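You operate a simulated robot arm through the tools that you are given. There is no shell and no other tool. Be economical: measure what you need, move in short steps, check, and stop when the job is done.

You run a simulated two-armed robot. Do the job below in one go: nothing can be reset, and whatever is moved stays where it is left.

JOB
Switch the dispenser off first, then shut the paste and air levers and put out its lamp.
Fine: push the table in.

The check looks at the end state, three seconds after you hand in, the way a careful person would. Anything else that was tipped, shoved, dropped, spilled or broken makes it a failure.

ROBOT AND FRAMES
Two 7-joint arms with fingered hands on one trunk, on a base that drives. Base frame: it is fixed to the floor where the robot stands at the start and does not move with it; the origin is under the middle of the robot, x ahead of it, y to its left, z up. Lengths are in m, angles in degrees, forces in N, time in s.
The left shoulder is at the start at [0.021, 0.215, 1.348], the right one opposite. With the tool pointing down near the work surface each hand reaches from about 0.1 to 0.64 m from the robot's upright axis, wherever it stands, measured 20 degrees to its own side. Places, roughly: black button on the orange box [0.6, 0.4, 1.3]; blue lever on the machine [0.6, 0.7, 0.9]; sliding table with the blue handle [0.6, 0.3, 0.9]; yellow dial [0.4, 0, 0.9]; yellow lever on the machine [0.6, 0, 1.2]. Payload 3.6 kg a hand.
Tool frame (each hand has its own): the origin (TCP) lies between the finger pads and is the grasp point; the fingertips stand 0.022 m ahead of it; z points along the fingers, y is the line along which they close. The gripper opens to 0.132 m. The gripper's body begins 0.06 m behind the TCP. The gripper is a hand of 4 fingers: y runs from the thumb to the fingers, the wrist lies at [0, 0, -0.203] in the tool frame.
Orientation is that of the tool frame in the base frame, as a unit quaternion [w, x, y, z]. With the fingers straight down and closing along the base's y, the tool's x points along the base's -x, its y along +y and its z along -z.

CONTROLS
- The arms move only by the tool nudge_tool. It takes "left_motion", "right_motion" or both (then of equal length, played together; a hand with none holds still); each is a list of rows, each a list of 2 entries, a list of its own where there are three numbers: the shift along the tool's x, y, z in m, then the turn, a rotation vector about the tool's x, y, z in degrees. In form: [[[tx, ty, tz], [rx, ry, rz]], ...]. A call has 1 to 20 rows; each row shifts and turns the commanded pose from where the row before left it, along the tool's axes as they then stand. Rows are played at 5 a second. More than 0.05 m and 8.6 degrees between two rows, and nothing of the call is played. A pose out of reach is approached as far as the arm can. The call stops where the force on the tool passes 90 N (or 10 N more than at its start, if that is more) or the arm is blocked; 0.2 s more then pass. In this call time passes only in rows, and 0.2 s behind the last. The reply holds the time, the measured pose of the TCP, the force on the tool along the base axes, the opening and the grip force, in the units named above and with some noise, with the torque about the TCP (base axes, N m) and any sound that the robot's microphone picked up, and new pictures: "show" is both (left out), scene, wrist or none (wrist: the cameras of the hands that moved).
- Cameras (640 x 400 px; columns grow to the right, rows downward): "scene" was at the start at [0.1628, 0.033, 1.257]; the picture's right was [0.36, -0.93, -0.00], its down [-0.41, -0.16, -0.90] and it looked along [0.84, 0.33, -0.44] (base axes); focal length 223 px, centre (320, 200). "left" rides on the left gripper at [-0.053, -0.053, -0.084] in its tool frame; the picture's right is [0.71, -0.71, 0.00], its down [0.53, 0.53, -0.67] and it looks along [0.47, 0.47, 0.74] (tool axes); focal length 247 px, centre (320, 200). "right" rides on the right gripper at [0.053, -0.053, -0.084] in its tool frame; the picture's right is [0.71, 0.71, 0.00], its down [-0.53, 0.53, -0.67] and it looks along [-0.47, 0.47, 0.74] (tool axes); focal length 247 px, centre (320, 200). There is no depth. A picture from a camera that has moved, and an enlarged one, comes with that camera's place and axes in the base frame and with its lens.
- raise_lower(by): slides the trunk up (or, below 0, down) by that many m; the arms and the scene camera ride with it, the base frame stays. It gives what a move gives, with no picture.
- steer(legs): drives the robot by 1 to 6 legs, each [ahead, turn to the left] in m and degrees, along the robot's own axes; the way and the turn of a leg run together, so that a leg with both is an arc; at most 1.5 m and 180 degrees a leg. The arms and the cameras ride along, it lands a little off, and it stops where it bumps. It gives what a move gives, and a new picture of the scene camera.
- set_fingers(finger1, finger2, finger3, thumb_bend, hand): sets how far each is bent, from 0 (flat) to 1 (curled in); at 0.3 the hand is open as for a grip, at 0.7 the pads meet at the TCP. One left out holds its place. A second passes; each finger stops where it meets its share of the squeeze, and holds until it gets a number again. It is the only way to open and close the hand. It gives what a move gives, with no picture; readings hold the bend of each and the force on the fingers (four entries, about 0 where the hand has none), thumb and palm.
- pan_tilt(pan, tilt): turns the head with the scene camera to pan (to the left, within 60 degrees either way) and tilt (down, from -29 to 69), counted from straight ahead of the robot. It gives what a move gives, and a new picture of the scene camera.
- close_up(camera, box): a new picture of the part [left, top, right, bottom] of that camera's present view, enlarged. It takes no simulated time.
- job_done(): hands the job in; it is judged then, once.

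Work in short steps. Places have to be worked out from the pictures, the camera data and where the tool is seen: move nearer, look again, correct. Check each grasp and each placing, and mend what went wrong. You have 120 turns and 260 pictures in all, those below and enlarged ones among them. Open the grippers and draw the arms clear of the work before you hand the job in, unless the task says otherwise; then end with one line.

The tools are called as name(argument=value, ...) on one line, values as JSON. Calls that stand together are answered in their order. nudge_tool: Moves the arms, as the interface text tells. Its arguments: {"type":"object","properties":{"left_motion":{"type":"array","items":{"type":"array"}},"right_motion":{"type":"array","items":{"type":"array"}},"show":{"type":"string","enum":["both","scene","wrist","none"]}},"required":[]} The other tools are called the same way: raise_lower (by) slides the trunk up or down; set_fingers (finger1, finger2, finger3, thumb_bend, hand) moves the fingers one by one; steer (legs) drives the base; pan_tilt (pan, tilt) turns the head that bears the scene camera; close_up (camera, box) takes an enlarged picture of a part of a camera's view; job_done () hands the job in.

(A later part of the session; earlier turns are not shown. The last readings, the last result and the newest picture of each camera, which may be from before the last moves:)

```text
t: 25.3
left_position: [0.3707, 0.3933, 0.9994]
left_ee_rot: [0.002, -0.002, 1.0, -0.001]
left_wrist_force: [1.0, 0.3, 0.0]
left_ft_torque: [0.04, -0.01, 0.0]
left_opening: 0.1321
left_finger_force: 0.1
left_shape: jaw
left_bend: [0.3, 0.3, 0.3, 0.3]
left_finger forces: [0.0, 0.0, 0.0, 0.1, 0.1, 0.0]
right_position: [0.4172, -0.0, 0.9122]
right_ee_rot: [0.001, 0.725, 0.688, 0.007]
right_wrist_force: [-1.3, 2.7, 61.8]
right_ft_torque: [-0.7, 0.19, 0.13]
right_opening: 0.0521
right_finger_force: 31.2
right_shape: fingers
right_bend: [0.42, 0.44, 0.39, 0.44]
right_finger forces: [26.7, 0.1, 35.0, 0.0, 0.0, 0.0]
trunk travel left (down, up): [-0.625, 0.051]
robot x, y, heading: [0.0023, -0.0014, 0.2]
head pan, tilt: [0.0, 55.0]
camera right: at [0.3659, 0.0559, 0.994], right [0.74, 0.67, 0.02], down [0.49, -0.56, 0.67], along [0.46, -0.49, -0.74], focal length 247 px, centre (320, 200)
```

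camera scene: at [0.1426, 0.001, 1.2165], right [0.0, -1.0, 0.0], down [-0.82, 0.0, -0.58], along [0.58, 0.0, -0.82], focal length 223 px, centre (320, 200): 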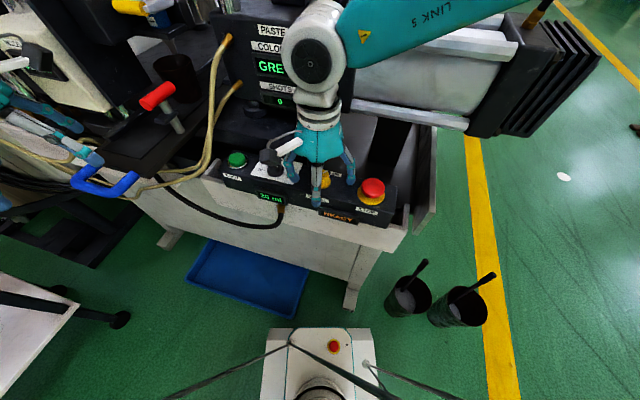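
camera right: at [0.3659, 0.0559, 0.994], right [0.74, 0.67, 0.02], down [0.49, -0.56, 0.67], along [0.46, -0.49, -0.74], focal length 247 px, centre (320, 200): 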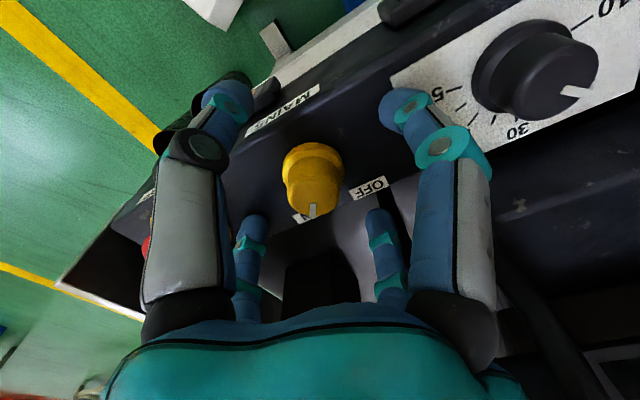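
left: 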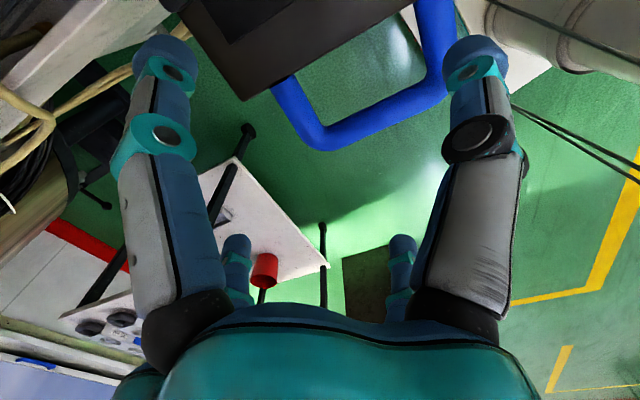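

Still pressing; raise another 8 mm.

nudge_tool(right_motion=[[[0, 0, -0.008], [0, 0, 0]], [[0, 0, 0], [0, 0, 0]]], show="wrist")

```text
t: 25.9
left_position: [0.3734, 0.3924, 0.9996]
left_ee_rot: [0.0, -0.001, 1.0, 0.0]
left_wrist_force: [0.4, 0.1, 0.4]
left_ft_torque: [-0.01, 0.01, -0.01]
left_opening: 0.1319
left_finger_force: 0.0
left_shape: jaw
left_bend: [0.3, 0.3, 0.3, 0.3]
left_finger forces: [0.0, 0.0, 0.0, 0.1, 0.0, 0.0]
right_position: [0.4184, -0.0046, 0.9117]
right_ee_rot: [0.002, 0.726, 0.688, 0.001]
right_wrist_force: [4.9, -0.5, 20.3]
right_ft_torque: [0.15, -0.12, -0.05]
right_opening: 0.0549
right_finger_force: 10.1
right_shape: fingers
right_bend: [0.43, 0.44, 0.43, 0.44]
right_finger forces: [12.7, 0.0, 8.5, 0.0, 0.0, 0.1]
trunk travel left (down, up): [-0.625, 0.051]
robot x, y, heading: [0.002, -0.0007, 0.1]
head pan, tilt: [0.0, 55.0]
camera right: at [0.3667, 0.0522, 0.9951], right [0.74, 0.67, 0.0], down [0.49, -0.55, 0.67], along [0.45, -0.5, -0.74], focal length 247 px, centre (320, 200)
```

right: 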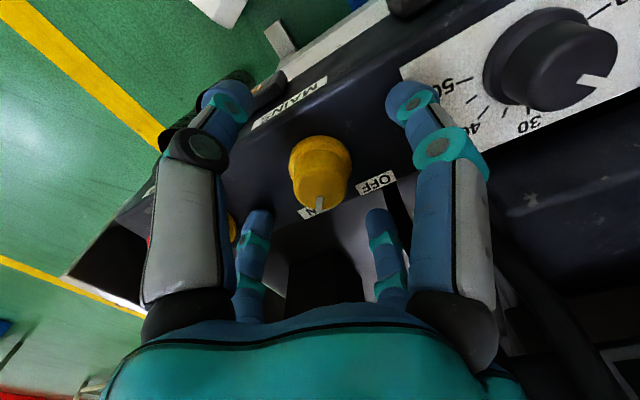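

Nearly free and centred on the knob. I raise 4 mm and close all four fingers on the knob.

nudge_tool(right_motion=[[[0, 0.0, -0.004], [0, 0, 0]], [[0, 0, 0], [0, 0, 0]]], show="none")

set_fingers(hand="right", finger1=0.68, finger2=0.68, finger3=0.68, thumb_bend=0.68)

close_up(camera="right", box=[160, 60, 480, 260])

```text
t: 26.5
left_position: [0.3737, 0.3918, 0.9997]
left_ee_rot: [-0.001, -0.001, 1.0, 0.0]
left_wrist_force: [-1.3, 1.1, 0.2]
left_ft_torque: [0.01, 0.0, -0.01]
left_opening: 0.1319
left_finger_force: 0.0
left_shape: jaw
left_bend: [0.3, 0.3, 0.3, 0.3]
left_finger forces: [0.0, 0.1, 0.0, 0.0, 0.0, 0.1]
right_position: [0.4159, -0.0033, 0.9157]
right_ee_rot: [0.0, 0.725, 0.689, 0.0]
right_wrist_force: [0.1, -0.8, -0.2]
right_ft_torque: [-0.03, -0.02, -0.01]
right_opening: 0.0552
right_finger_force: 0.2
right_shape: fingers
right_bend: [0.44, 0.44, 0.44, 0.44]
right_finger forces: [0.0, 0.1, 0.1, 0.0, 0.1, 0.1]
trunk travel left (down, up): [-0.625, 0.051]
robot x, y, heading: [0.0012, -0.0017, 0.0]
head pan, tilt: [0.0, 55.0]
```

```text
t: 27.5
left_position: [0.3741, 0.3923, 0.9998]
left_ee_rot: [0.0, -0.001, 1.0, 0.0]
left_wrist_force: [0.9, -0.2, 0.0]
left_ft_torque: [0.01, -0.02, -0.01]
left_opening: 0.1318
left_finger_force: 0.1
left_shape: jaw
left_bend: [0.3, 0.3, 0.3, 0.3]
left_finger forces: [0.1, 0.0, 0.0, 0.0, 0.1, 0.0]
right_position: [0.4146, -0.0036, 0.9154]
right_ee_rot: [0.0, 0.725, 0.689, 0.0]
right_wrist_force: [-2.6, 0.7, -1.7]
right_ft_torque: [0.0, 0.07, 0.0]
right_opening: 0.0124
right_finger_force: 8.2
right_shape: fingers
right_bend: [0.62, 0.62, 0.63, 0.63]
right_finger forces: [4.0, 3.9, 3.3, 0.0, 5.9, 0.0]
trunk travel left (down, up): [-0.625, 0.051]
robot x, y, heading: [0.0016, -0.001, 0.1]
head pan, tilt: [0.0, 55.0]
```

```text
2.00 times, centred on (320, 160) of right
camera zoom: at [0.3654, 0.0526, 0.999], right [0.74, 0.67, 0.0], down [0.5, -0.55, 0.67], along [0.45, -0.5, -0.74], focal length 494 px, centre (320, 280)
```

zoom: 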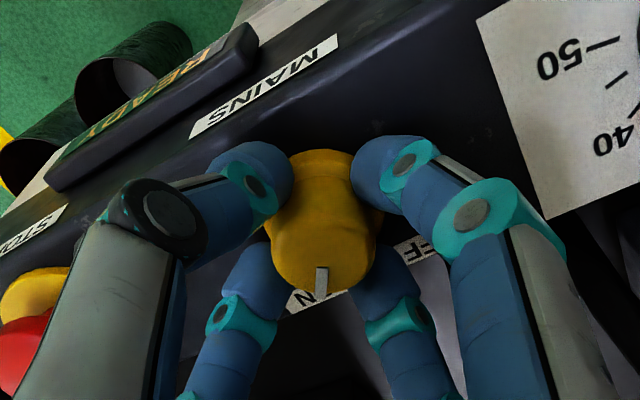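

All four fingers hold the knob evenly. I turn counter-clockwise about 64°.

nudge_tool(right_motion=[[[0, 0, 0], [0, 0, -8]], [[0, 0, 0], [0, 0, -8]], [[0, 0, 0], [0, 0, -8]], [[0, 0, 0], [0, 0, -8]], [[0, 0, 0], [0, 0, -8]], [[0, 0, 0], [0, 0, -8]], [[0, 0, 0], [0, 0, -8]], [[0, 0, 0], [0, 0, -8]]])

close_up(camera="right", box=[160, 60, 480, 260])

```text
t: 29.3
left_position: [0.3741, 0.3916, 0.9977]
left_ee_rot: [-0.001, -0.002, 1.0, 0.0]
left_wrist_force: [0.8, -0.3, 0.1]
left_ft_torque: [-0.01, 0.02, 0.02]
left_opening: 0.1321
left_finger_force: 0.1
left_shape: jaw
left_bend: [0.3, 0.3, 0.3, 0.3]
left_finger forces: [0.0, 0.0, 0.0, 0.1, 0.1, 0.0]
right_position: [0.4162, -0.0047, 0.9167]
right_ee_rot: [0.0, 0.248, 0.969, 0.001]
right_wrist_force: [1.1, 2.3, -5.0]
right_ft_torque: [0.06, -0.07, -0.02]
right_opening: 0.0118
right_finger_force: 7.2
right_shape: fingers
right_bend: [0.62, 0.62, 0.63, 0.64]
right_finger forces: [3.6, 4.4, 3.2, 0.0, 4.0, 0.0]
trunk travel left (down, up): [-0.625, 0.051]
robot x, y, heading: [-0.0007, 0.0006, 0.1]
head pan, tilt: [0.0, 55.0]
camera scene: at [0.15, 0.0, 1.2149], right [0.0, -1.0, 0.0], down [-0.82, 0.0, -0.57], along [0.57, 0.0, -0.82], focal length 223 px, centre (320, 200)
camera right: at [0.344, -0.0248, 1.0], right [-0.28, 0.96, 0.0], down [0.71, 0.21, 0.67], along [0.64, 0.19, -0.74], focal length 247 px, centre (320, 200)
```

scene: 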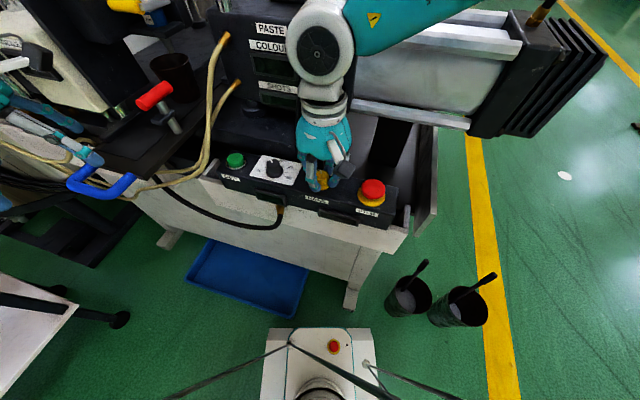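
right: 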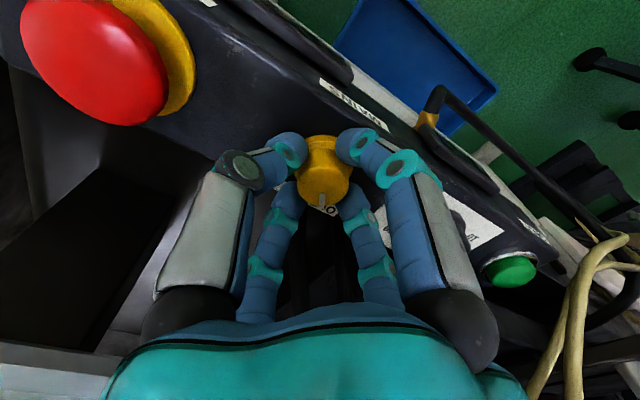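

```text
2.00 times, centred on (320, 160) of right
camera zoom: at [0.344, -0.0248, 1.0], right [-0.28, 0.96, 0.0], down [0.71, 0.21, 0.67], along [0.64, 0.19, -0.74], focal length 494 px, centre (320, 280)
```

zoom: 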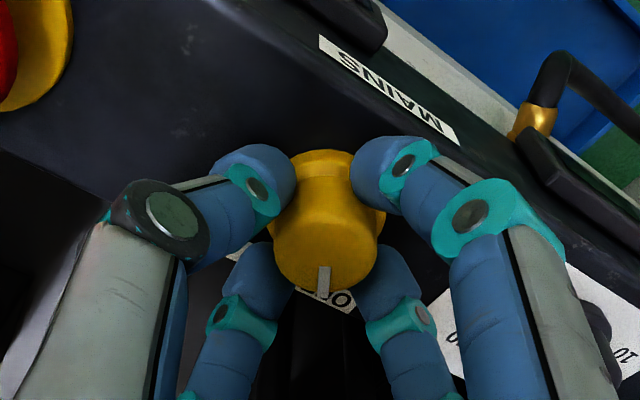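

The displays went dark and the pointer lies at OFF. I release and rise, then check the pointer.

set_fingers(hand="right", finger1=0.46, finger2=0.46, finger3=0.46, thumb_bend=0.46)

nudge_tool(right_motion=[[[0, 0, -0.03], [0, 0, 0]], [[0, 0, -0.04], [0, 0, 0]], [[0, 0, -0.04], [0, 0, 0]], [[0, 0, 0], [0, 0, 0]]], show="wrist")

close_up(camera="right", box=[220, 60, 420, 180])

```text
t: 30.3
left_position: [0.3736, 0.3912, 1.0001]
left_ee_rot: [-0.001, 0.0, 1.0, 0.0]
left_wrist_force: [-0.3, 0.3, 0.6]
left_ft_torque: [-0.01, 0.02, 0.01]
left_opening: 0.1318
left_finger_force: 0.1
left_shape: jaw
left_bend: [0.3, 0.3, 0.3, 0.3]
left_finger forces: [0.1, 0.0, 0.0, 0.0, 0.0, 0.1]
right_position: [0.4163, -0.0052, 0.9171]
right_ee_rot: [0.001, 0.251, 0.968, 0.0]
right_wrist_force: [0.3, -0.3, -0.2]
right_ft_torque: [-0.01, 0.01, 0.02]
right_opening: 0.0499
right_finger_force: 0.0
right_shape: fingers
right_bend: [0.46, 0.46, 0.46, 0.46]
right_finger forces: [0.0, 0.1, 0.1, 0.1, 0.1, 0.1]
trunk travel left (down, up): [-0.625, 0.051]
robot x, y, heading: [-0.001, -0.0026, 0.0]
head pan, tilt: [0.0, 55.0]
```

```text
t: 31.3
left_position: [0.3742, 0.3925, 0.9991]
left_ee_rot: [-0.001, -0.001, 1.0, -0.001]
left_wrist_force: [0.0, 0.3, -0.6]
left_ft_torque: [0.02, 0.02, -0.02]
left_opening: 0.1317
left_finger_force: 0.0
left_shape: jaw
left_bend: [0.3, 0.3, 0.3, 0.3]
left_finger forces: [0.1, 0.1, 0.0, 0.0, 0.1, 0.1]
right_position: [0.4162, -0.0074, 1.0275]
right_ee_rot: [0.0, 0.251, 0.968, -0.001]
right_wrist_force: [0.1, -0.6, 0.1]
right_ft_torque: [-0.02, -0.02, 0.01]
right_opening: 0.0501
right_finger_force: 0.0
right_shape: fingers
right_bend: [0.46, 0.46, 0.46, 0.46]
right_finger forces: [0.0, 0.1, 0.0, 0.0, 0.0, 0.0]
trunk travel left (down, up): [-0.625, 0.051]
robot x, y, heading: [-0.0017, -0.002, -0.1]
head pan, tilt: [0.0, 55.0]
camera right: at [0.3434, -0.0275, 1.1095], right [-0.28, 0.96, 0.0], down [0.71, 0.2, 0.67], along [0.64, 0.18, -0.74], focal length 247 px, centre (320, 200)
```

right: 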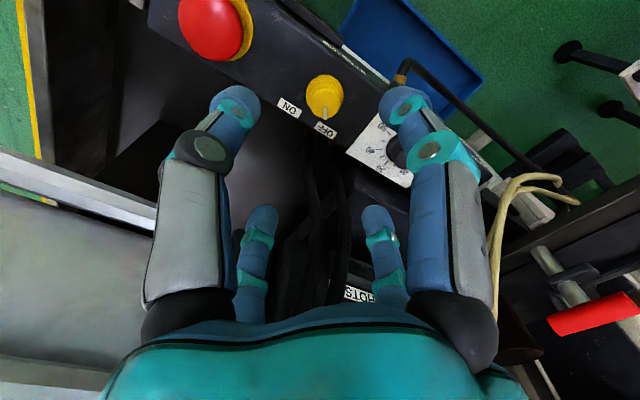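

```text
3.20 times, centred on (320, 120) of right
camera zoom: at [0.3434, -0.0275, 1.1095], right [-0.28, 0.96, 0.0], down [0.71, 0.2, 0.67], along [0.64, 0.18, -0.74], focal length 790 px, centre (320, 456)
```

zoom: 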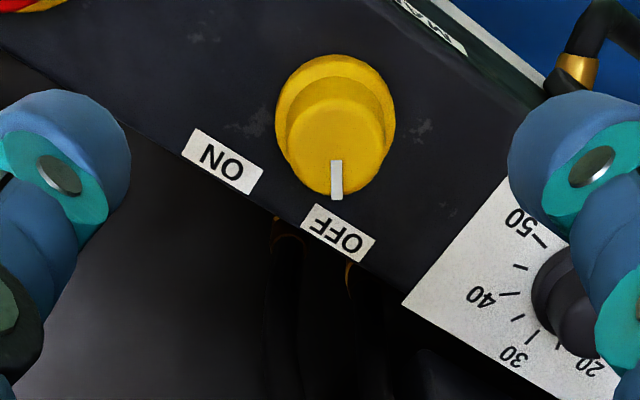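

MAINS is OFF. Next the paste valve; two views put its stem near (0.611, 0.047, 1.166) and the handle tip near (0.596, -0.016), parallel to the brass body (open). I raise the trunk and tilt the right hand forward to see it with the wrist camera, including the black hoses.

raise_lower(by=0.05)

nudge_tool(right_motion=[[[0, 0, -0.02], [-3.9, -7, 0]], [[0, 0, -0.02], [-3.9, -7, 0]], [[0, 0, -0.02], [-3.9, -7, 0]], [[0, 0, 0], [-3.9, -7, 0]], [[0, 0, 0], [-3.9, -7, 0]], [[0, 0, 0], [0, 0, 0]]])

```text
t: 32.2
left_position: [0.3744, 0.3917, 1.0492]
left_ee_rot: [-0.001, -0.001, 1.0, 0.0]
left_wrist_force: [0.0, 0.4, 0.3]
left_ft_torque: [-0.01, -0.05, -0.01]
left_opening: 0.1318
left_finger_force: 0.0
left_shape: jaw
left_bend: [0.3, 0.3, 0.3, 0.3]
left_finger forces: [0.0, 0.0, 0.0, 0.1, 0.0, 0.1]
right_position: [0.4158, -0.0052, 1.0764]
right_ee_rot: [0.0, 0.25, 0.968, 0.0]
right_wrist_force: [-0.4, 0.6, 0.4]
right_ft_torque: [0.02, 0.01, 0.0]
right_opening: 0.0499
right_finger_force: 0.1
right_shape: fingers
right_bend: [0.46, 0.46, 0.46, 0.46]
right_finger forces: [0.0, 0.0, 0.0, 0.1, 0.0, 0.0]
trunk travel left (down, up): [-0.675, 0.001]
robot x, y, heading: [0.0002, 0.0038, 0.1]
head pan, tilt: [0.0, 55.0]
```

```text
t: 33.6
left_position: [0.3745, 0.3914, 1.0481]
left_ee_rot: [0.0, -0.001, 1.0, 0.0]
left_wrist_force: [0.8, 0.0, -0.7]
left_ft_torque: [0.03, 0.01, 0.04]
left_opening: 0.1319
left_finger_force: 0.1
left_shape: jaw
left_bend: [0.3, 0.3, 0.3, 0.3]
left_finger forces: [0.0, 0.1, 0.0, 0.0, 0.1, 0.1]
right_position: [0.407, -0.0053, 1.1371]
right_ee_rot: [0.333, 0.235, 0.909, 0.087]
right_wrist_force: [-0.2, 0.1, -0.7]
right_ft_torque: [-0.04, 0.0, 0.02]
right_opening: 0.0501
right_finger_force: 0.1
right_shape: fingers
right_bend: [0.46, 0.46, 0.46, 0.46]
right_finger forces: [0.0, 0.1, 0.0, 0.0, 0.0, 0.0]
trunk travel left (down, up): [-0.675, 0.001]
robot x, y, heading: [-0.0026, -0.0009, 0.2]
head pan, tilt: [0.0, 55.0]
camera scene: at [0.1495, -0.0006, 1.2652], right [0.0, -1.0, 0.0], down [-0.82, 0.0, -0.57], along [0.57, 0.0, -0.82], focal length 223 px, centre (320, 200)
camera right: at [0.2981, -0.0247, 1.1536], right [-0.21, 0.96, -0.18], down [0.11, 0.2, 0.97], along [0.97, 0.19, -0.15], focal length 247 px, centre (320, 200)
```

scene: 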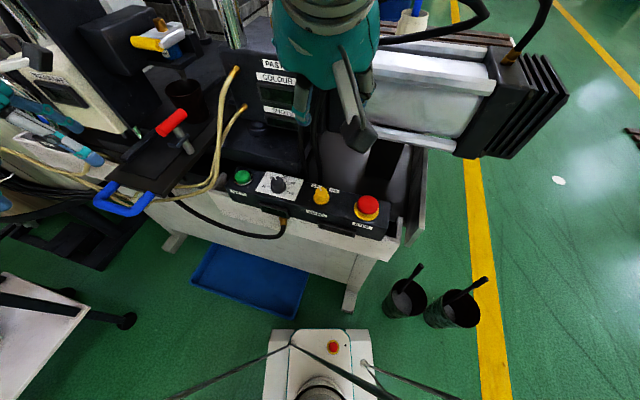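
right: 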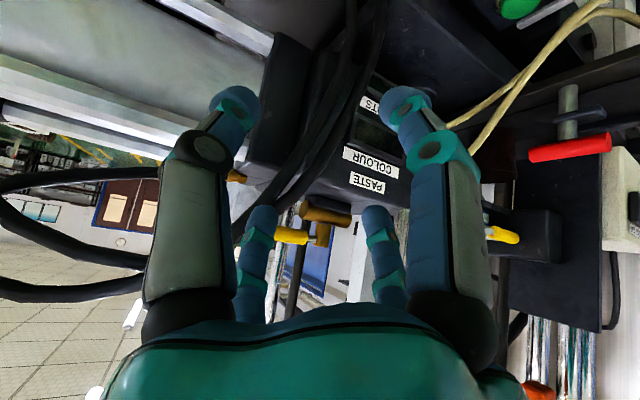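

The black hoses run in front of the paste box, just right of the handle; I need their depth. I move the hand straight up 0.12 m to get a second view of valve and hoses.

nudge_tool(right_motion=[[[-0.0226, 0.0126, -0.0305], [0, 0, 0]], [[-0.0226, 0.0126, -0.0305], [0, 0, 0]], [[-0.0226, 0.0126, -0.0305], [0, 0, 0]], [[0, 0, 0], [0, 0, 0]]], show="wrist")

pan_tilt(pan=10, tilt=20)

```text
t: 34.6
left_position: [0.3735, 0.3913, 1.0493]
left_ee_rot: [-0.001, -0.001, 1.0, 0.0]
left_wrist_force: [0.0, 0.4, 0.9]
left_ft_torque: [0.04, 0.0, -0.02]
left_opening: 0.132
left_finger_force: 0.1
left_shape: jaw
left_bend: [0.3, 0.3, 0.3, 0.3]
left_finger forces: [0.0, 0.0, 0.0, 0.0, 0.1, 0.1]
right_position: [0.4066, -0.0047, 1.2617]
right_ee_rot: [0.332, 0.235, 0.91, 0.087]
right_wrist_force: [-0.1, -0.9, -0.1]
right_ft_torque: [0.01, 0.0, 0.04]
right_opening: 0.0498
right_finger_force: 0.1
right_shape: fingers
right_bend: [0.46, 0.46, 0.46, 0.46]
right_finger forces: [0.0, 0.0, 0.0, 0.0, 0.1, 0.0]
trunk travel left (down, up): [-0.675, 0.001]
robot x, y, heading: [0.0011, 0.0002, -0.1]
head pan, tilt: [0.0, 55.0]
camera right: at [0.2963, -0.0254, 1.2779], right [-0.21, 0.96, -0.18], down [0.12, 0.2, 0.97], along [0.97, 0.19, -0.16], focal length 247 px, centre (320, 200)
```

right: 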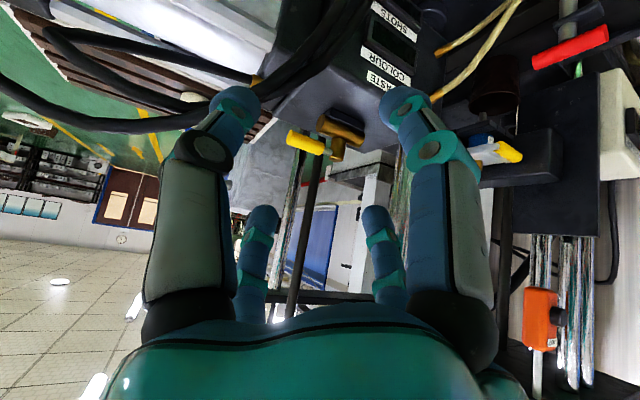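

```text
t: 35.6
left_position: [0.3744, 0.3917, 1.0486]
left_ee_rot: [0.0, -0.001, 1.0, -0.001]
left_wrist_force: [0.6, 0.2, -0.7]
left_ft_torque: [0.02, 0.0, 0.0]
left_opening: 0.1319
left_finger_force: 0.0
left_shape: jaw
left_bend: [0.3, 0.3, 0.3, 0.3]
left_finger forces: [0.1, 0.0, 0.0, 0.0, 0.0, 0.0]
right_position: [0.405, -0.0048, 1.2615]
right_ee_rot: [0.331, 0.235, 0.91, 0.088]
right_wrist_force: [-0.2, 0.0, -0.2]
right_ft_torque: [-0.02, 0.01, 0.0]
right_opening: 0.0499
right_finger_force: 0.0
right_shape: fingers
right_bend: [0.46, 0.46, 0.46, 0.46]
right_finger forces: [0.1, 0.0, 0.0, 0.1, 0.1, 0.1]
trunk travel left (down, up): [-0.675, 0.001]
robot x, y, heading: [0.0004, 0.0002, -0.0]
head pan, tilt: [10.0, 20.0]
camera scene: at [0.169, 0.0159, 1.3172], right [0.17, -0.98, 0.0], down [-0.34, -0.06, -0.94], along [0.92, 0.16, -0.34], focal length 223 px, centre (320, 200)
```

scene: 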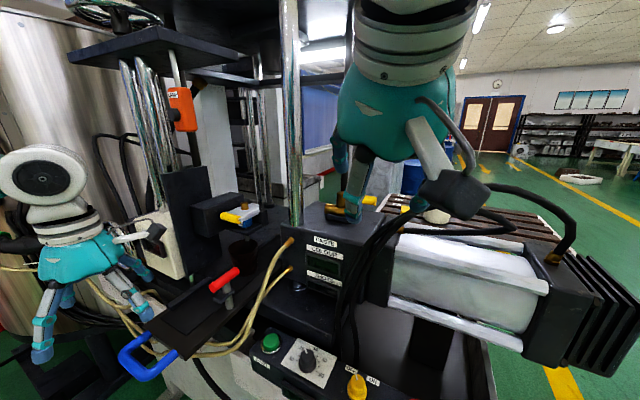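

From the higher view, hoses peak near z≈1.21 around (0.55,-0.15) and are ~1.15 near the handle, so I can come over them from above. I close the fingers to a poker and move forward at z≈1.26 toward a point above and behind the handle, then look.

set_fingers(hand="right", finger1=0.7, finger2=0.7, finger3=0.7, thumb_bend=0.7)

nudge_tool(right_motion=[[[-0.0356, 0.0083, 0.0297], [0, 0, 0]], [[-0.0307, 0.017, 0.0297], [0, 0, 0]], [[-0.0307, 0.017, 0.0297], [0, 0, 0]], [[-0.0307, 0.017, 0.0297], [0, 0, 0]], [[0, 0, 0], [0, 0, 0]]])

```text
t: 36.6
left_position: [0.3741, 0.3912, 1.0501]
left_ee_rot: [0.0, -0.001, 1.0, 0.0]
left_wrist_force: [-0.2, 1.4, 0.3]
left_ft_torque: [0.01, 0.01, 0.0]
left_opening: 0.1321
left_finger_force: 0.0
left_shape: jaw
left_bend: [0.3, 0.3, 0.3, 0.3]
left_finger forces: [0.0, 0.1, 0.1, 0.1, 0.1, 0.0]
right_position: [0.4049, -0.0055, 1.2608]
right_ee_rot: [0.331, 0.235, 0.91, 0.087]
right_wrist_force: [0.2, -0.9, 0.2]
right_ft_torque: [0.0, 0.03, 0.0]
right_opening: 0.0
right_finger_force: 0.1
right_shape: fingers
right_bend: [0.69, 0.69, 0.69, 0.69]
right_finger forces: [0.0, 0.0, 0.0, 0.0, 0.1, 0.0]
trunk travel left (down, up): [-0.675, 0.001]
robot x, y, heading: [0.0001, -0.0026, -0.1]
head pan, tilt: [10.0, 20.0]
```

```text
t: 37.9
left_position: [0.3727, 0.3913, 1.0495]
left_ee_rot: [0.0, -0.001, 1.0, 0.0]
left_wrist_force: [0.4, 0.0, 0.5]
left_ft_torque: [0.01, -0.03, 0.01]
left_opening: 0.1319
left_finger_force: 0.2
left_shape: jaw
left_bend: [0.3, 0.3, 0.3, 0.3]
left_finger forces: [0.0, 0.0, 0.0, 0.1, 0.0, 0.1]
right_position: [0.5894, -0.0129, 1.2557]
right_ee_rot: [0.332, 0.234, 0.91, 0.086]
right_wrist_force: [-0.3, 0.3, -0.5]
right_ft_torque: [0.01, 0.0, -0.01]
right_opening: 0.0
right_finger_force: 0.2
right_shape: fingers
right_bend: [0.69, 0.69, 0.69, 0.69]
right_finger forces: [0.0, 0.2, 0.0, 0.1, 0.0, 0.0]
trunk travel left (down, up): [-0.675, 0.001]
robot x, y, heading: [0.0011, 0.0002, 0.1]
head pan, tilt: [10.0, 20.0]
camera scene: at [0.1682, 0.0158, 1.3174], right [0.17, -0.98, 0.0], down [-0.34, -0.06, -0.94], along [0.93, 0.16, -0.34], focal length 223 px, centre (320, 200)
camera right: at [0.4804, -0.0331, 1.2722], right [-0.21, 0.96, -0.18], down [0.12, 0.2, 0.97], along [0.97, 0.19, -0.15], focal length 247 px, centre (320, 200)
```

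scene: 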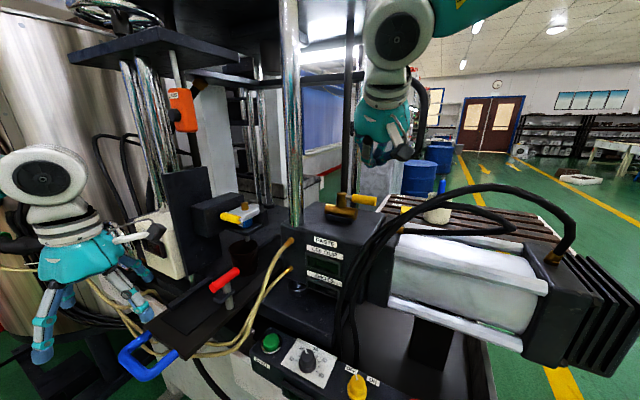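
right: 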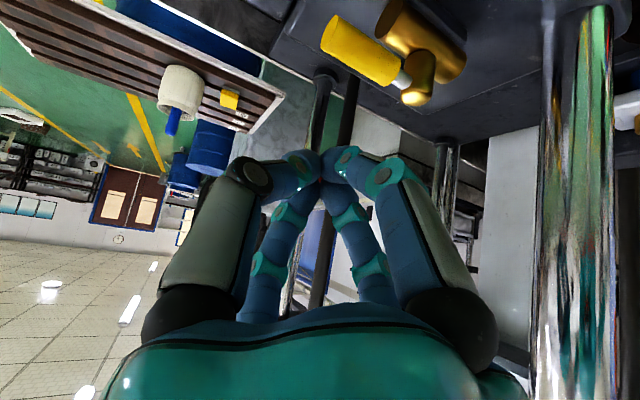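

The view confirms handle tip (0.595,-0.021) and stem (0.613,0.043) at z≈1.165; box rear edge at x≈0.68. A forward tilt would foul the handle, so I turn the hand back nearer vertical over here and check reach.

nudge_tool(right_motion=[[[0, 0, 0], [3.9, 7, 0]], [[0, 0, 0], [3.9, 7, 0]], [[0, 0, 0], [3.9, 7, 0]], [[0, 0, 0], [3.9, 7, 0]], [[0, 0, 0], [0, 0, 0]]])

```text
t: 39.0
left_position: [0.3739, 0.3914, 1.0489]
left_ee_rot: [0.0, -0.001, 1.0, 0.0]
left_wrist_force: [0.4, 0.2, -0.3]
left_ft_torque: [0.04, 0.0, 0.02]
left_opening: 0.1321
left_finger_force: 0.1
left_shape: jaw
left_bend: [0.3, 0.3, 0.3, 0.3]
left_finger forces: [0.0, 0.0, 0.0, 0.0, 0.0, 0.0]
right_position: [0.5927, -0.0137, 1.2558]
right_ee_rot: [0.234, 0.242, 0.939, 0.062]
right_wrist_force: [1.2, -0.5, 0.0]
right_ft_torque: [-0.01, 0.0, -0.01]
right_opening: 0.0
right_finger_force: 0.0
right_shape: fingers
right_bend: [0.69, 0.69, 0.69, 0.69]
right_finger forces: [0.0, 0.0, 0.0, 0.0, 0.1, 0.1]
right hand out of reach, approached as far as the arm can: row 2, 3, 4
trunk travel left (down, up): [-0.675, 0.001]
robot x, y, heading: [0.0009, -0.0009, 0.1]
head pan, tilt: [10.0, 20.0]
camera scene: at [0.169, 0.0159, 1.3173], right [0.17, -0.98, 0.0], down [-0.34, -0.06, -0.94], along [0.93, 0.16, -0.34], focal length 223 px, centre (320, 200)
camera right: at [0.4876, -0.0338, 1.2947], right [-0.24, 0.96, -0.13], down [0.32, 0.2, 0.93], along [0.92, 0.19, -0.35], focal length 247 px, centre (320, 200)
```

scene: 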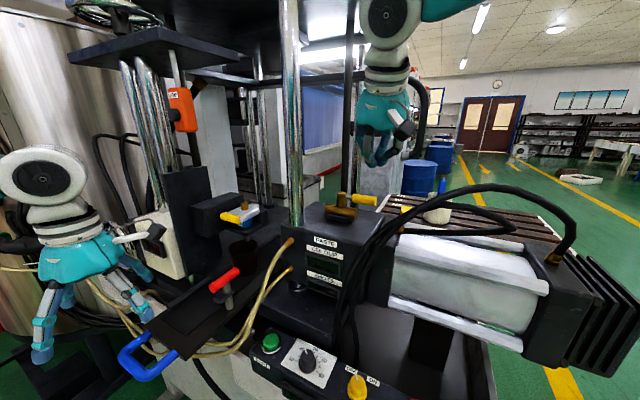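
right: 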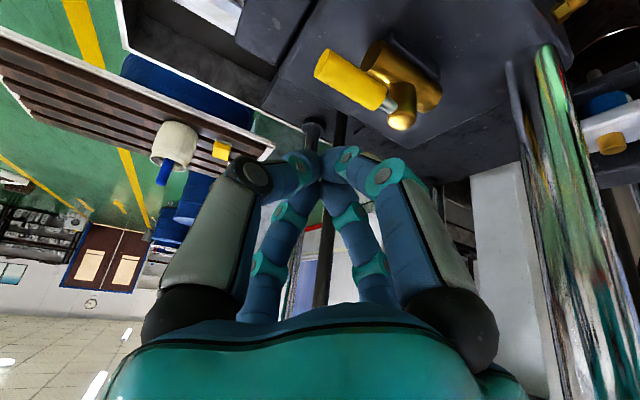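

Tilt stops near 28° here. More clockwise spin of the hand gave more freedom before, so I spin 32° and then try to level to vertical.

nudge_tool(right_motion=[[[0, 0, 0], [0, 0, 8]], [[0, 0, 0], [0, 0, 8]], [[0, 0, 0], [0, 0, 8]], [[0, 0, 0], [0, 0, 8]], [[0, 0, 0], [6.1, 3.4, 0]], [[0, 0, 0], [6.1, 3.4, 0]], [[0, 0, 0], [6.1, 3.4, 0]], [[0, 0, 0], [0, 0, 0]]])

```text
t: 40.9
left_position: [0.3745, 0.3904, 1.0497]
left_ee_rot: [0.0, -0.001, 1.0, 0.0]
left_wrist_force: [0.0, -0.4, 0.6]
left_ft_torque: [0.02, 0.01, 0.02]
left_opening: 0.1316
left_finger_force: 0.0
left_shape: jaw
left_bend: [0.3, 0.3, 0.3, 0.3]
left_finger forces: [0.0, 0.0, 0.0, 0.1, 0.0, 0.0]
right_position: [0.5914, -0.0146, 1.2567]
right_ee_rot: [0.052, 0.506, 0.86, 0.032]
right_wrist_force: [-0.4, -0.5, 0.2]
right_ft_torque: [0.02, 0.0, 0.02]
right_opening: 0.0
right_finger_force: 0.1
right_shape: fingers
right_bend: [0.69, 0.69, 0.69, 0.69]
right_finger forces: [0.0, 0.0, 0.1, 0.1, 0.1, 0.1]
trunk travel left (down, up): [-0.675, 0.001]
robot x, y, heading: [0.0006, 0.0021, 0.2]
head pan, tilt: [10.0, 20.0]
camera scene: at [0.169, 0.0153, 1.3173], right [0.17, -0.98, 0.0], down [-0.34, -0.06, -0.94], along [0.93, 0.16, -0.34], focal length 223 px, centre (320, 200)
camera right: at [0.5097, 0.0067, 1.33], right [0.27, 0.96, 0.04], down [0.63, -0.21, 0.75], along [0.73, -0.18, -0.66], focal length 247 px, centre (320, 200)
```

scene: 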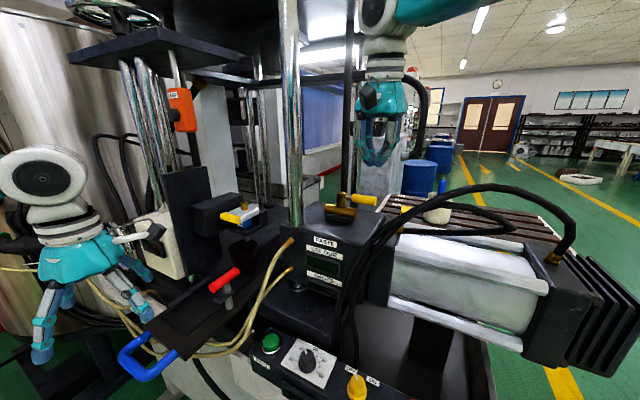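
right: 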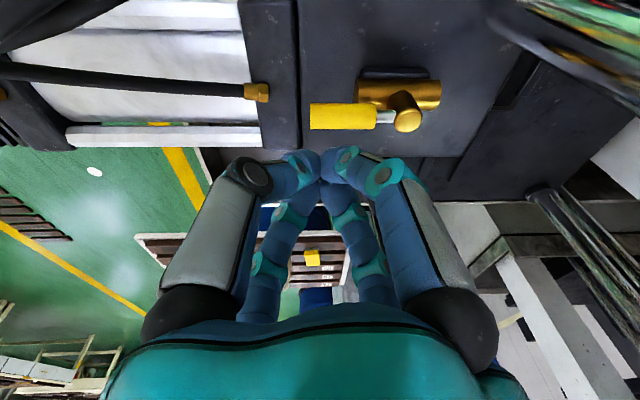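

Nearly vertical now and the wrist view shows handle and brass clearly, with free space behind it. I move to (0.645,-0.010) above, then look before descending.

nudge_tool(right_motion=[[[-0.011, 0.0245, 0.003], [0, 0, 0]], [[-0.011, 0.0245, 0.003], [0, 0, 0]], [[0.0022, -0.0043, 0.04], [0, 0, 0]], [[0, 0, 0], [0, 0, 0]]])

```text
t: 41.9
left_position: [0.3742, 0.3918, 1.0502]
left_ee_rot: [0.001, -0.001, 1.0, -0.001]
left_wrist_force: [0.7, 0.6, 0.7]
left_ft_torque: [0.01, -0.01, 0.02]
left_opening: 0.132
left_finger_force: 0.0
left_shape: jaw
left_bend: [0.3, 0.3, 0.3, 0.3]
left_finger forces: [0.0, 0.0, 0.0, 0.1, 0.0, 0.0]
right_position: [0.6068, -0.0138, 1.2171]
right_ee_rot: [0.053, 0.506, 0.86, 0.033]
right_wrist_force: [0.1, 0.3, 0.4]
right_ft_torque: [0.01, 0.01, 0.02]
right_opening: 0.0001
right_finger_force: 0.0
right_shape: fingers
right_bend: [0.69, 0.69, 0.69, 0.69]
right_finger forces: [0.0, 0.0, 0.0, 0.0, 0.0, 0.0]
right hand out of reach, approached as far as the arm can: row 1, 2
trunk travel left (down, up): [-0.675, 0.001]
robot x, y, heading: [-0.0008, -0.0026, 0.3]
head pan, tilt: [10.0, 20.0]
camera scene: at [0.1686, 0.0156, 1.3173], right [0.17, -0.98, 0.0], down [-0.34, -0.06, -0.94], along [0.93, 0.16, -0.34], focal length 223 px, centre (320, 200)
camera right: at [0.5236, 0.0073, 1.2901], right [0.27, 0.96, 0.04], down [0.63, -0.21, 0.75], along [0.73, -0.18, -0.66], focal length 247 px, centre (320, 200)
```

scene: 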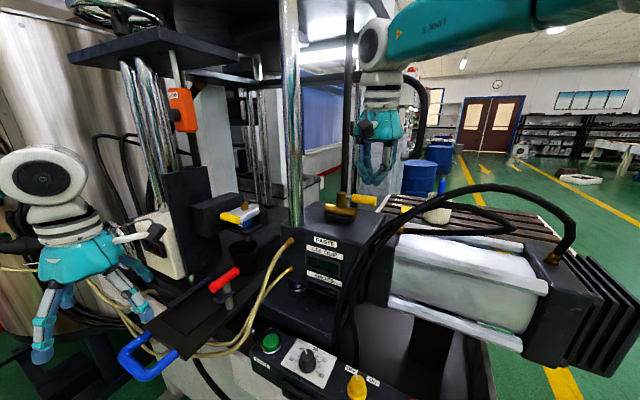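
right: 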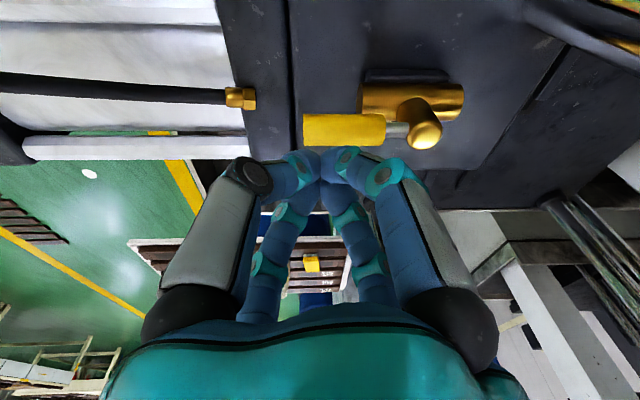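

The arm is at full stretch (x≈0.607); I need 4 cm more. I look down to see whether the base can drive ahead a little without touching the blue tray.

pan_tilt(pan=0, tilt=69)

close_up(camera="scene", box=[170, 180, 430, 350])

```text
t: 43.0
left_position: [0.3752, 0.3928, 1.0494]
left_ee_rot: [-0.001, 0.0, 1.0, 0.0]
left_wrist_force: [0.6, -0.4, 0.5]
left_ft_torque: [0.0, 0.02, 0.03]
left_opening: 0.1319
left_finger_force: 0.0
left_shape: jaw
left_bend: [0.3, 0.3, 0.3, 0.3]
left_finger forces: [0.1, 0.1, 0.1, 0.0, 0.0, 0.0]
right_position: [0.607, -0.0133, 1.2166]
right_ee_rot: [0.052, 0.507, 0.86, 0.033]
right_wrist_force: [0.5, 0.3, 0.1]
right_ft_torque: [-0.02, 0.03, 0.0]
right_opening: 0.0
right_finger_force: 0.2
right_shape: fingers
right_bend: [0.69, 0.69, 0.69, 0.69]
right_finger forces: [0.0, 0.0, 0.0, 0.1, 0.0, 0.0]
trunk travel left (down, up): [-0.675, 0.001]
robot x, y, heading: [0.0019, -0.0013, 0.0]
head pan, tilt: [0.0, 68.8]
camera scene: at [0.1334, -0.0002, 1.2498], right [0.0, -1.0, 0.0], down [-0.93, 0.0, -0.36], along [0.36, 0.0, -0.93], focal length 223 px, centre (320, 200)
```

scene: 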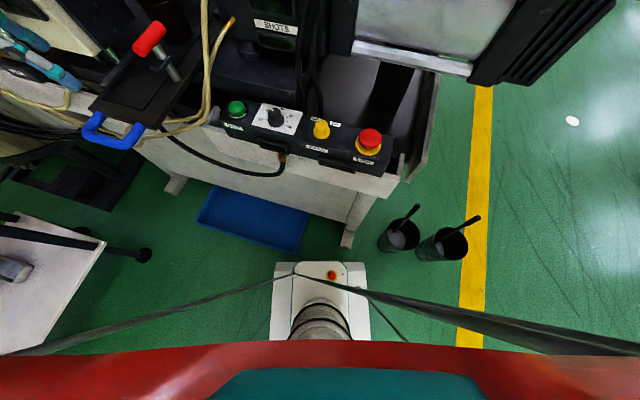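

```text
2.35 times, centred on (300, 265) of scene
camera zoom: at [0.1334, -0.0002, 1.2498], right [0.0, -1.0, 0.0], down [-0.93, 0.0, -0.36], along [0.36, 0.0, -0.93], focal length 524 px, centre (367, 47)
```

zoom: 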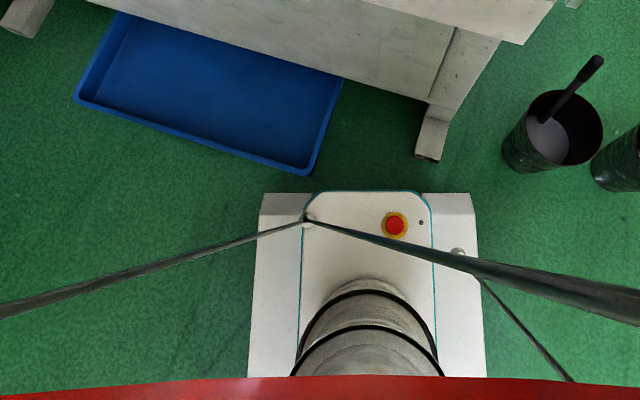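

Base front to tray is about 5 cm, to the leg 8 cm; a 3 cm drive is safe. First I draw the left hand back 6 cm and lift the right a little, then drive 0.03 m.

nudge_tool(left_motion=[[[0.03, 0, -0.01], [0, 0, 0]], [[0.03, 0, -0.01], [0, 0, 0]], [[0, 0, 0], [0, 0, 0]]], right_motion=[[[-0.001, 0.002, -0.02], [0, 0, 0]], [[0, 0, 0], [0, 0, 0]], [[0, 0, 0], [0, 0, 0]]], show="none")

steer(legs=[[0.03, 0]])

```text
t: 43.8
left_position: [0.3137, 0.3907, 1.0682]
left_ee_rot: [-0.001, -0.001, 1.0, -0.001]
left_wrist_force: [-0.3, -0.4, -0.4]
left_ft_torque: [0.02, 0.01, 0.02]
left_opening: 0.1318
left_finger_force: 0.1
left_shape: jaw
left_bend: [0.3, 0.3, 0.3, 0.3]
left_finger forces: [0.0, 0.0, 0.0, 0.1, 0.1, 0.0]
right_position: [0.609, -0.0143, 1.2363]
right_ee_rot: [0.053, 0.507, 0.86, 0.033]
right_wrist_force: [-0.3, 0.7, -0.3]
right_ft_torque: [0.03, 0.02, 0.02]
right_opening: 0.0
right_finger_force: 0.0
right_shape: fingers
right_bend: [0.69, 0.69, 0.69, 0.69]
right_finger forces: [0.0, 0.0, 0.1, 0.0, 0.2, 0.0]
trunk travel left (down, up): [-0.675, 0.001]
robot x, y, heading: [0.0002, 0.0009, -0.1]
head pan, tilt: [0.0, 68.8]
```

```text
t: 44.7
left_position: [0.3411, 0.3907, 1.0693]
left_ee_rot: [0.001, -0.001, 1.0, 0.0]
left_wrist_force: [-0.1, 0.0, -0.1]
left_ft_torque: [0.03, -0.01, -0.02]
left_opening: 0.1322
left_finger_force: 0.1
left_shape: jaw
left_bend: [0.3, 0.3, 0.3, 0.3]
left_finger forces: [0.0, 0.0, 0.1, 0.0, 0.0, 0.0]
right_position: [0.6346, -0.0141, 1.238]
right_ee_rot: [0.054, 0.507, 0.86, 0.032]
right_wrist_force: [0.7, -1.0, 0.9]
right_ft_torque: [0.0, 0.04, -0.01]
right_opening: 0.0
right_finger_force: 0.0
right_shape: fingers
right_bend: [0.69, 0.69, 0.69, 0.69]
right_finger forces: [0.1, 0.1, 0.0, 0.0, 0.0, 0.0]
trunk travel left (down, up): [-0.675, 0.001]
robot x, y, heading: [0.0332, 0.0001, -0.1]
head pan, tilt: [0.0, 68.8]
camera scene: at [0.1611, -0.0003, 1.25], right [0.0, -1.0, 0.0], down [-0.93, 0.0, -0.36], along [0.36, 0.0, -0.93], focal length 223 px, centre (320, 200)
```

scene: 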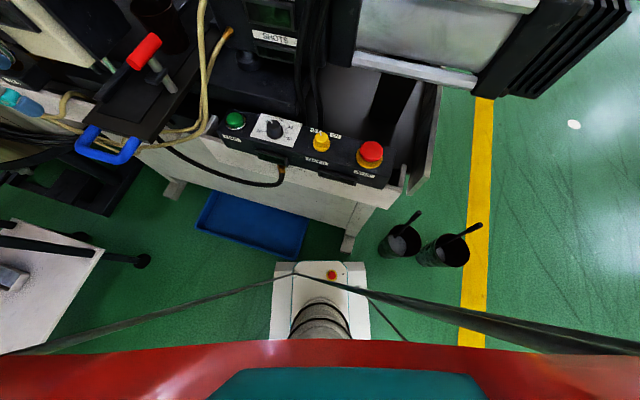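

Driven without touching the tray. Now I go 1 cm further ahead and descend toward z≈1.17 behind the handle, with a picture.

nudge_tool(right_motion=[[[-0.0032, 0.0119, 0.0015], [0, 0, 0]], [[0.0017, -0.0032, 0.0297], [0, 0, 0]], [[0, 0, 0], [0, 0, 0]]], show="wrist")

pan_tilt(pan=10, tilt=20)

close_up(camera="scene", box=[270, 60, 470, 260])

```text
t: 45.5
left_position: [0.3442, 0.3922, 1.0709]
left_ee_rot: [0.0, -0.001, 1.0, 0.0]
left_wrist_force: [0.2, -0.1, 0.7]
left_ft_torque: [0.01, -0.01, 0.02]
left_opening: 0.132
left_finger_force: 0.1
left_shape: jaw
left_bend: [0.3, 0.3, 0.3, 0.3]
left_finger forces: [0.0, 0.1, 0.1, 0.0, 0.0, 0.0]
right_position: [0.6355, -0.0177, 1.2068]
right_ee_rot: [0.053, 0.506, 0.86, 0.033]
right_wrist_force: [-0.1, -0.8, -0.1]
right_ft_torque: [0.02, -0.02, 0.01]
right_opening: 0.0
right_finger_force: 0.1
right_shape: fingers
right_bend: [0.69, 0.69, 0.69, 0.69]
right_finger forces: [0.1, 0.1, 0.0, 0.0, 0.0, 0.0]
right hand out of reach, approached as far as the arm can: row 1
trunk travel left (down, up): [-0.675, 0.001]
robot x, y, heading: [0.0295, -0.0037, 0.1]
head pan, tilt: [0.0, 68.8]
camera right: at [0.5541, 0.0047, 1.2797], right [0.27, 0.96, 0.04], down [0.63, -0.21, 0.75], along [0.73, -0.18, -0.66], focal length 247 px, centre (320, 200)
```

right: 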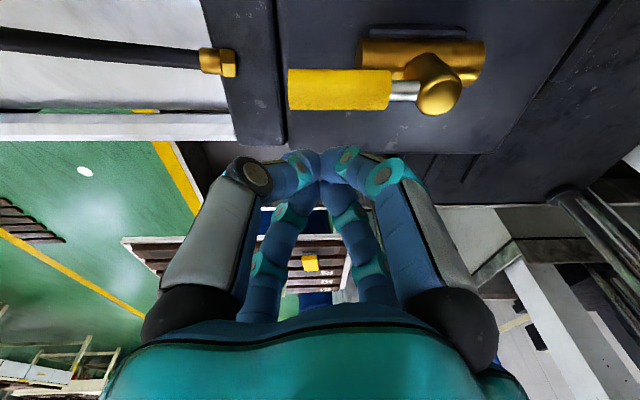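

```text
t: 46.6
left_position: [0.344, 0.3923, 1.069]
left_ee_rot: [0.0, -0.001, 1.0, 0.0]
left_wrist_force: [-0.6, 0.0, 0.0]
left_ft_torque: [-0.03, 0.01, -0.01]
left_opening: 0.1317
left_finger_force: 0.1
left_shape: jaw
left_bend: [0.3, 0.3, 0.3, 0.3]
left_finger forces: [0.0, 0.0, 0.1, 0.1, 0.1, 0.1]
right_position: [0.6361, -0.0165, 1.2063]
right_ee_rot: [0.054, 0.506, 0.86, 0.033]
right_wrist_force: [0.8, -0.3, -0.1]
right_ft_torque: [-0.03, 0.0, -0.01]
right_opening: 0.0
right_finger_force: 0.2
right_shape: fingers
right_bend: [0.69, 0.69, 0.69, 0.69]
right_finger forces: [0.0, 0.0, 0.0, 0.0, 0.1, 0.0]
trunk travel left (down, up): [-0.675, 0.001]
robot x, y, heading: [0.0325, -0.0029, 0.2]
head pan, tilt: [10.0, 20.0]
camera scene: at [0.1991, 0.0159, 1.3172], right [0.17, -0.98, 0.0], down [-0.34, -0.06, -0.94], along [0.92, 0.16, -0.34], focal length 223 px, centre (320, 200)
```

scene: 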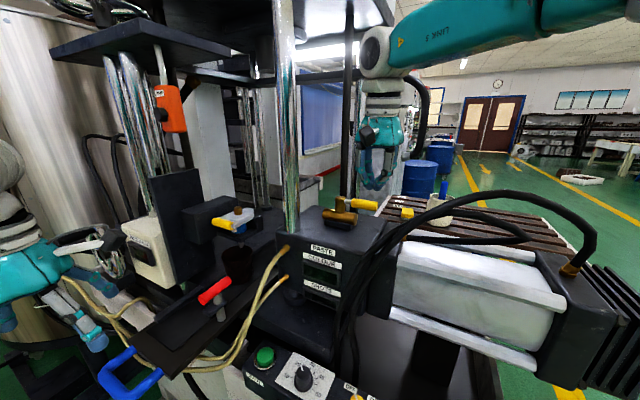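

```text
2.00 times, centred on (370, 160) of scene
camera zoom: at [0.1991, 0.0159, 1.3172], right [0.17, -0.98, 0.0], down [-0.34, -0.06, -0.94], along [0.92, 0.16, -0.34], focal length 446 px, centre (220, 280)
```

zoom: 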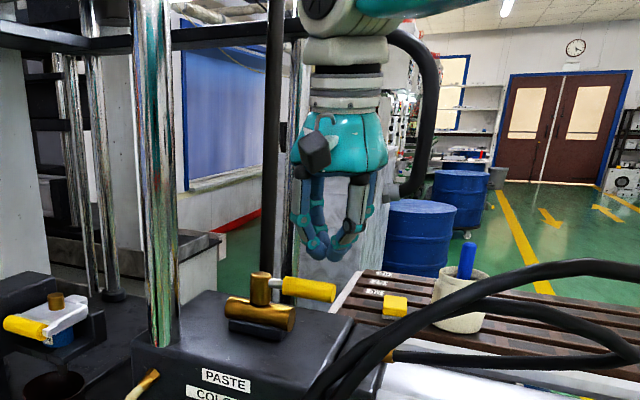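

Handle rear edge is at x≈0.618, and the fist centre at 0.636 would graze it. A bit more forward tilt (8°) frees reach, so I tilt and shift 2 cm further back over the free area.

nudge_tool(right_motion=[[[0, 0, 0], [-7, -3.9, 0]], [[-0.003, 0.0105, 0.0029], [0, 0, 0]], [[-0.003, 0.0105, 0.0029], [0, 0, 0]], [[0, 0, 0], [0, 0, 0]]], show="wrist")

```text
t: 47.6
left_position: [0.3438, 0.3915, 1.0691]
left_ee_rot: [0.0, -0.001, 1.0, -0.001]
left_wrist_force: [0.7, 0.2, -0.2]
left_ft_torque: [-0.01, 0.0, 0.02]
left_opening: 0.1319
left_finger_force: 0.0
left_shape: jaw
left_bend: [0.3, 0.3, 0.3, 0.3]
left_finger forces: [0.0, 0.1, 0.0, 0.0, 0.0, 0.0]
right_position: [0.6594, -0.0114, 1.2076]
right_ee_rot: [0.113, 0.503, 0.854, 0.068]
right_wrist_force: [0.2, 0.3, 0.1]
right_ft_torque: [-0.03, 0.02, 0.02]
right_opening: 0.0
right_finger_force: 0.0
right_shape: fingers
right_bend: [0.69, 0.69, 0.69, 0.69]
right_finger forces: [0.0, 0.0, 0.0, 0.0, 0.0, 0.0]
trunk travel left (down, up): [-0.675, 0.001]
robot x, y, heading: [0.0329, -0.001, 0.1]
head pan, tilt: [10.0, 20.0]
camera right: at [0.5676, 0.0103, 1.268], right [0.27, 0.96, 0.07], down [0.52, -0.21, 0.83], along [0.81, -0.18, -0.55], focal length 247 px, centre (320, 200)
```

right: 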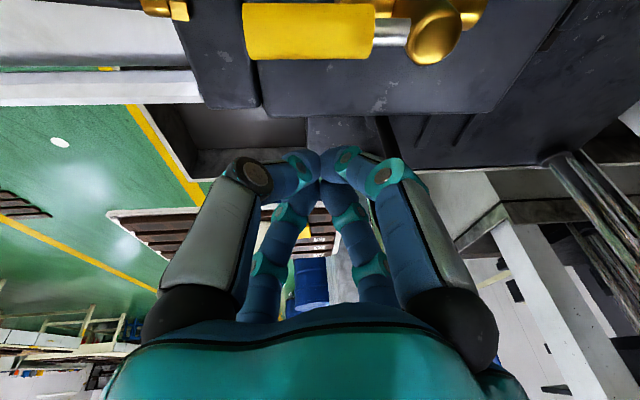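

Clear behind the handle now. I descend 4.2 cm.

nudge_tool(right_motion=[[[0.0026, -0.0048, 0.0202], [0, 0, 0]], [[0.0026, -0.0048, 0.0202], [0, 0, 0]], [[0, 0, 0], [0, 0, 0]]])

close_up(camera="scene", box=[310, 130, 430, 230])

```text
t: 48.4
left_position: [0.3452, 0.3906, 1.0689]
left_ee_rot: [0.0, -0.001, 1.0, 0.0]
left_wrist_force: [-0.1, 0.8, 0.6]
left_ft_torque: [0.0, 0.02, 0.01]
left_opening: 0.1319
left_finger_force: 0.1
left_shape: jaw
left_bend: [0.3, 0.3, 0.3, 0.3]
left_finger forces: [0.1, 0.0, 0.0, 0.1, 0.1, 0.0]
right_position: [0.6597, -0.0111, 1.1649]
right_ee_rot: [0.114, 0.503, 0.854, 0.068]
right_wrist_force: [-0.7, -0.4, 0.0]
right_ft_torque: [0.03, 0.0, 0.0]
right_opening: 0.0
right_finger_force: 0.0
right_shape: fingers
right_bend: [0.69, 0.69, 0.69, 0.69]
right_finger forces: [0.0, 0.0, 0.0, 0.0, 0.1, 0.0]
trunk travel left (down, up): [-0.675, 0.001]
robot x, y, heading: [0.0338, -0.0008, 0.0]
head pan, tilt: [10.0, 20.0]
camera scene: at [0.1991, 0.0155, 1.3173], right [0.17, -0.98, 0.0], down [-0.34, -0.06, -0.94], along [0.93, 0.16, -0.34], focal length 223 px, centre (320, 200)
camera right: at [0.5677, 0.0097, 1.2252], right [0.27, 0.96, 0.07], down [0.52, -0.21, 0.83], along [0.81, -0.18, -0.55], focal length 247 px, centre (320, 200)
```

scene: 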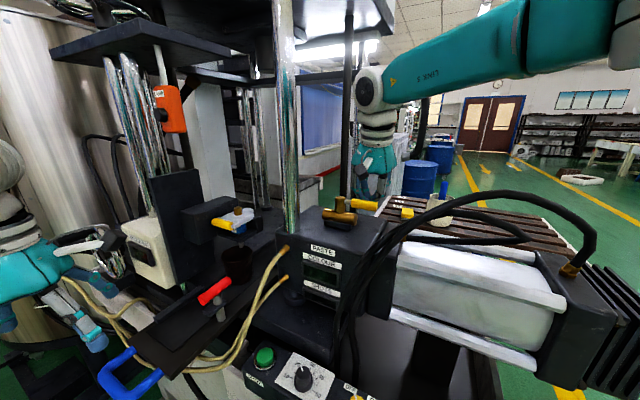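
right: 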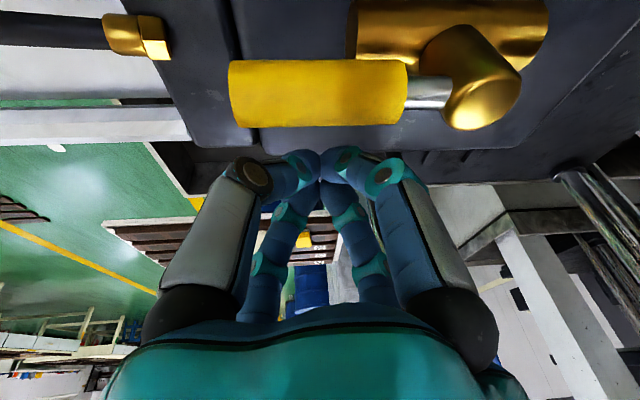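

```text
4.00 times, centred on (370, 180) of scene
camera zoom: at [0.1991, 0.0155, 1.3173], right [0.17, -0.98, 0.0], down [-0.34, -0.06, -0.94], along [0.93, 0.16, -0.34], focal length 891 px, centre (120, 280)
```

zoom: 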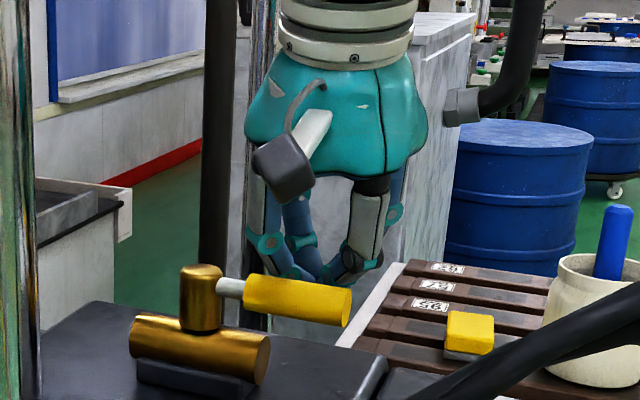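

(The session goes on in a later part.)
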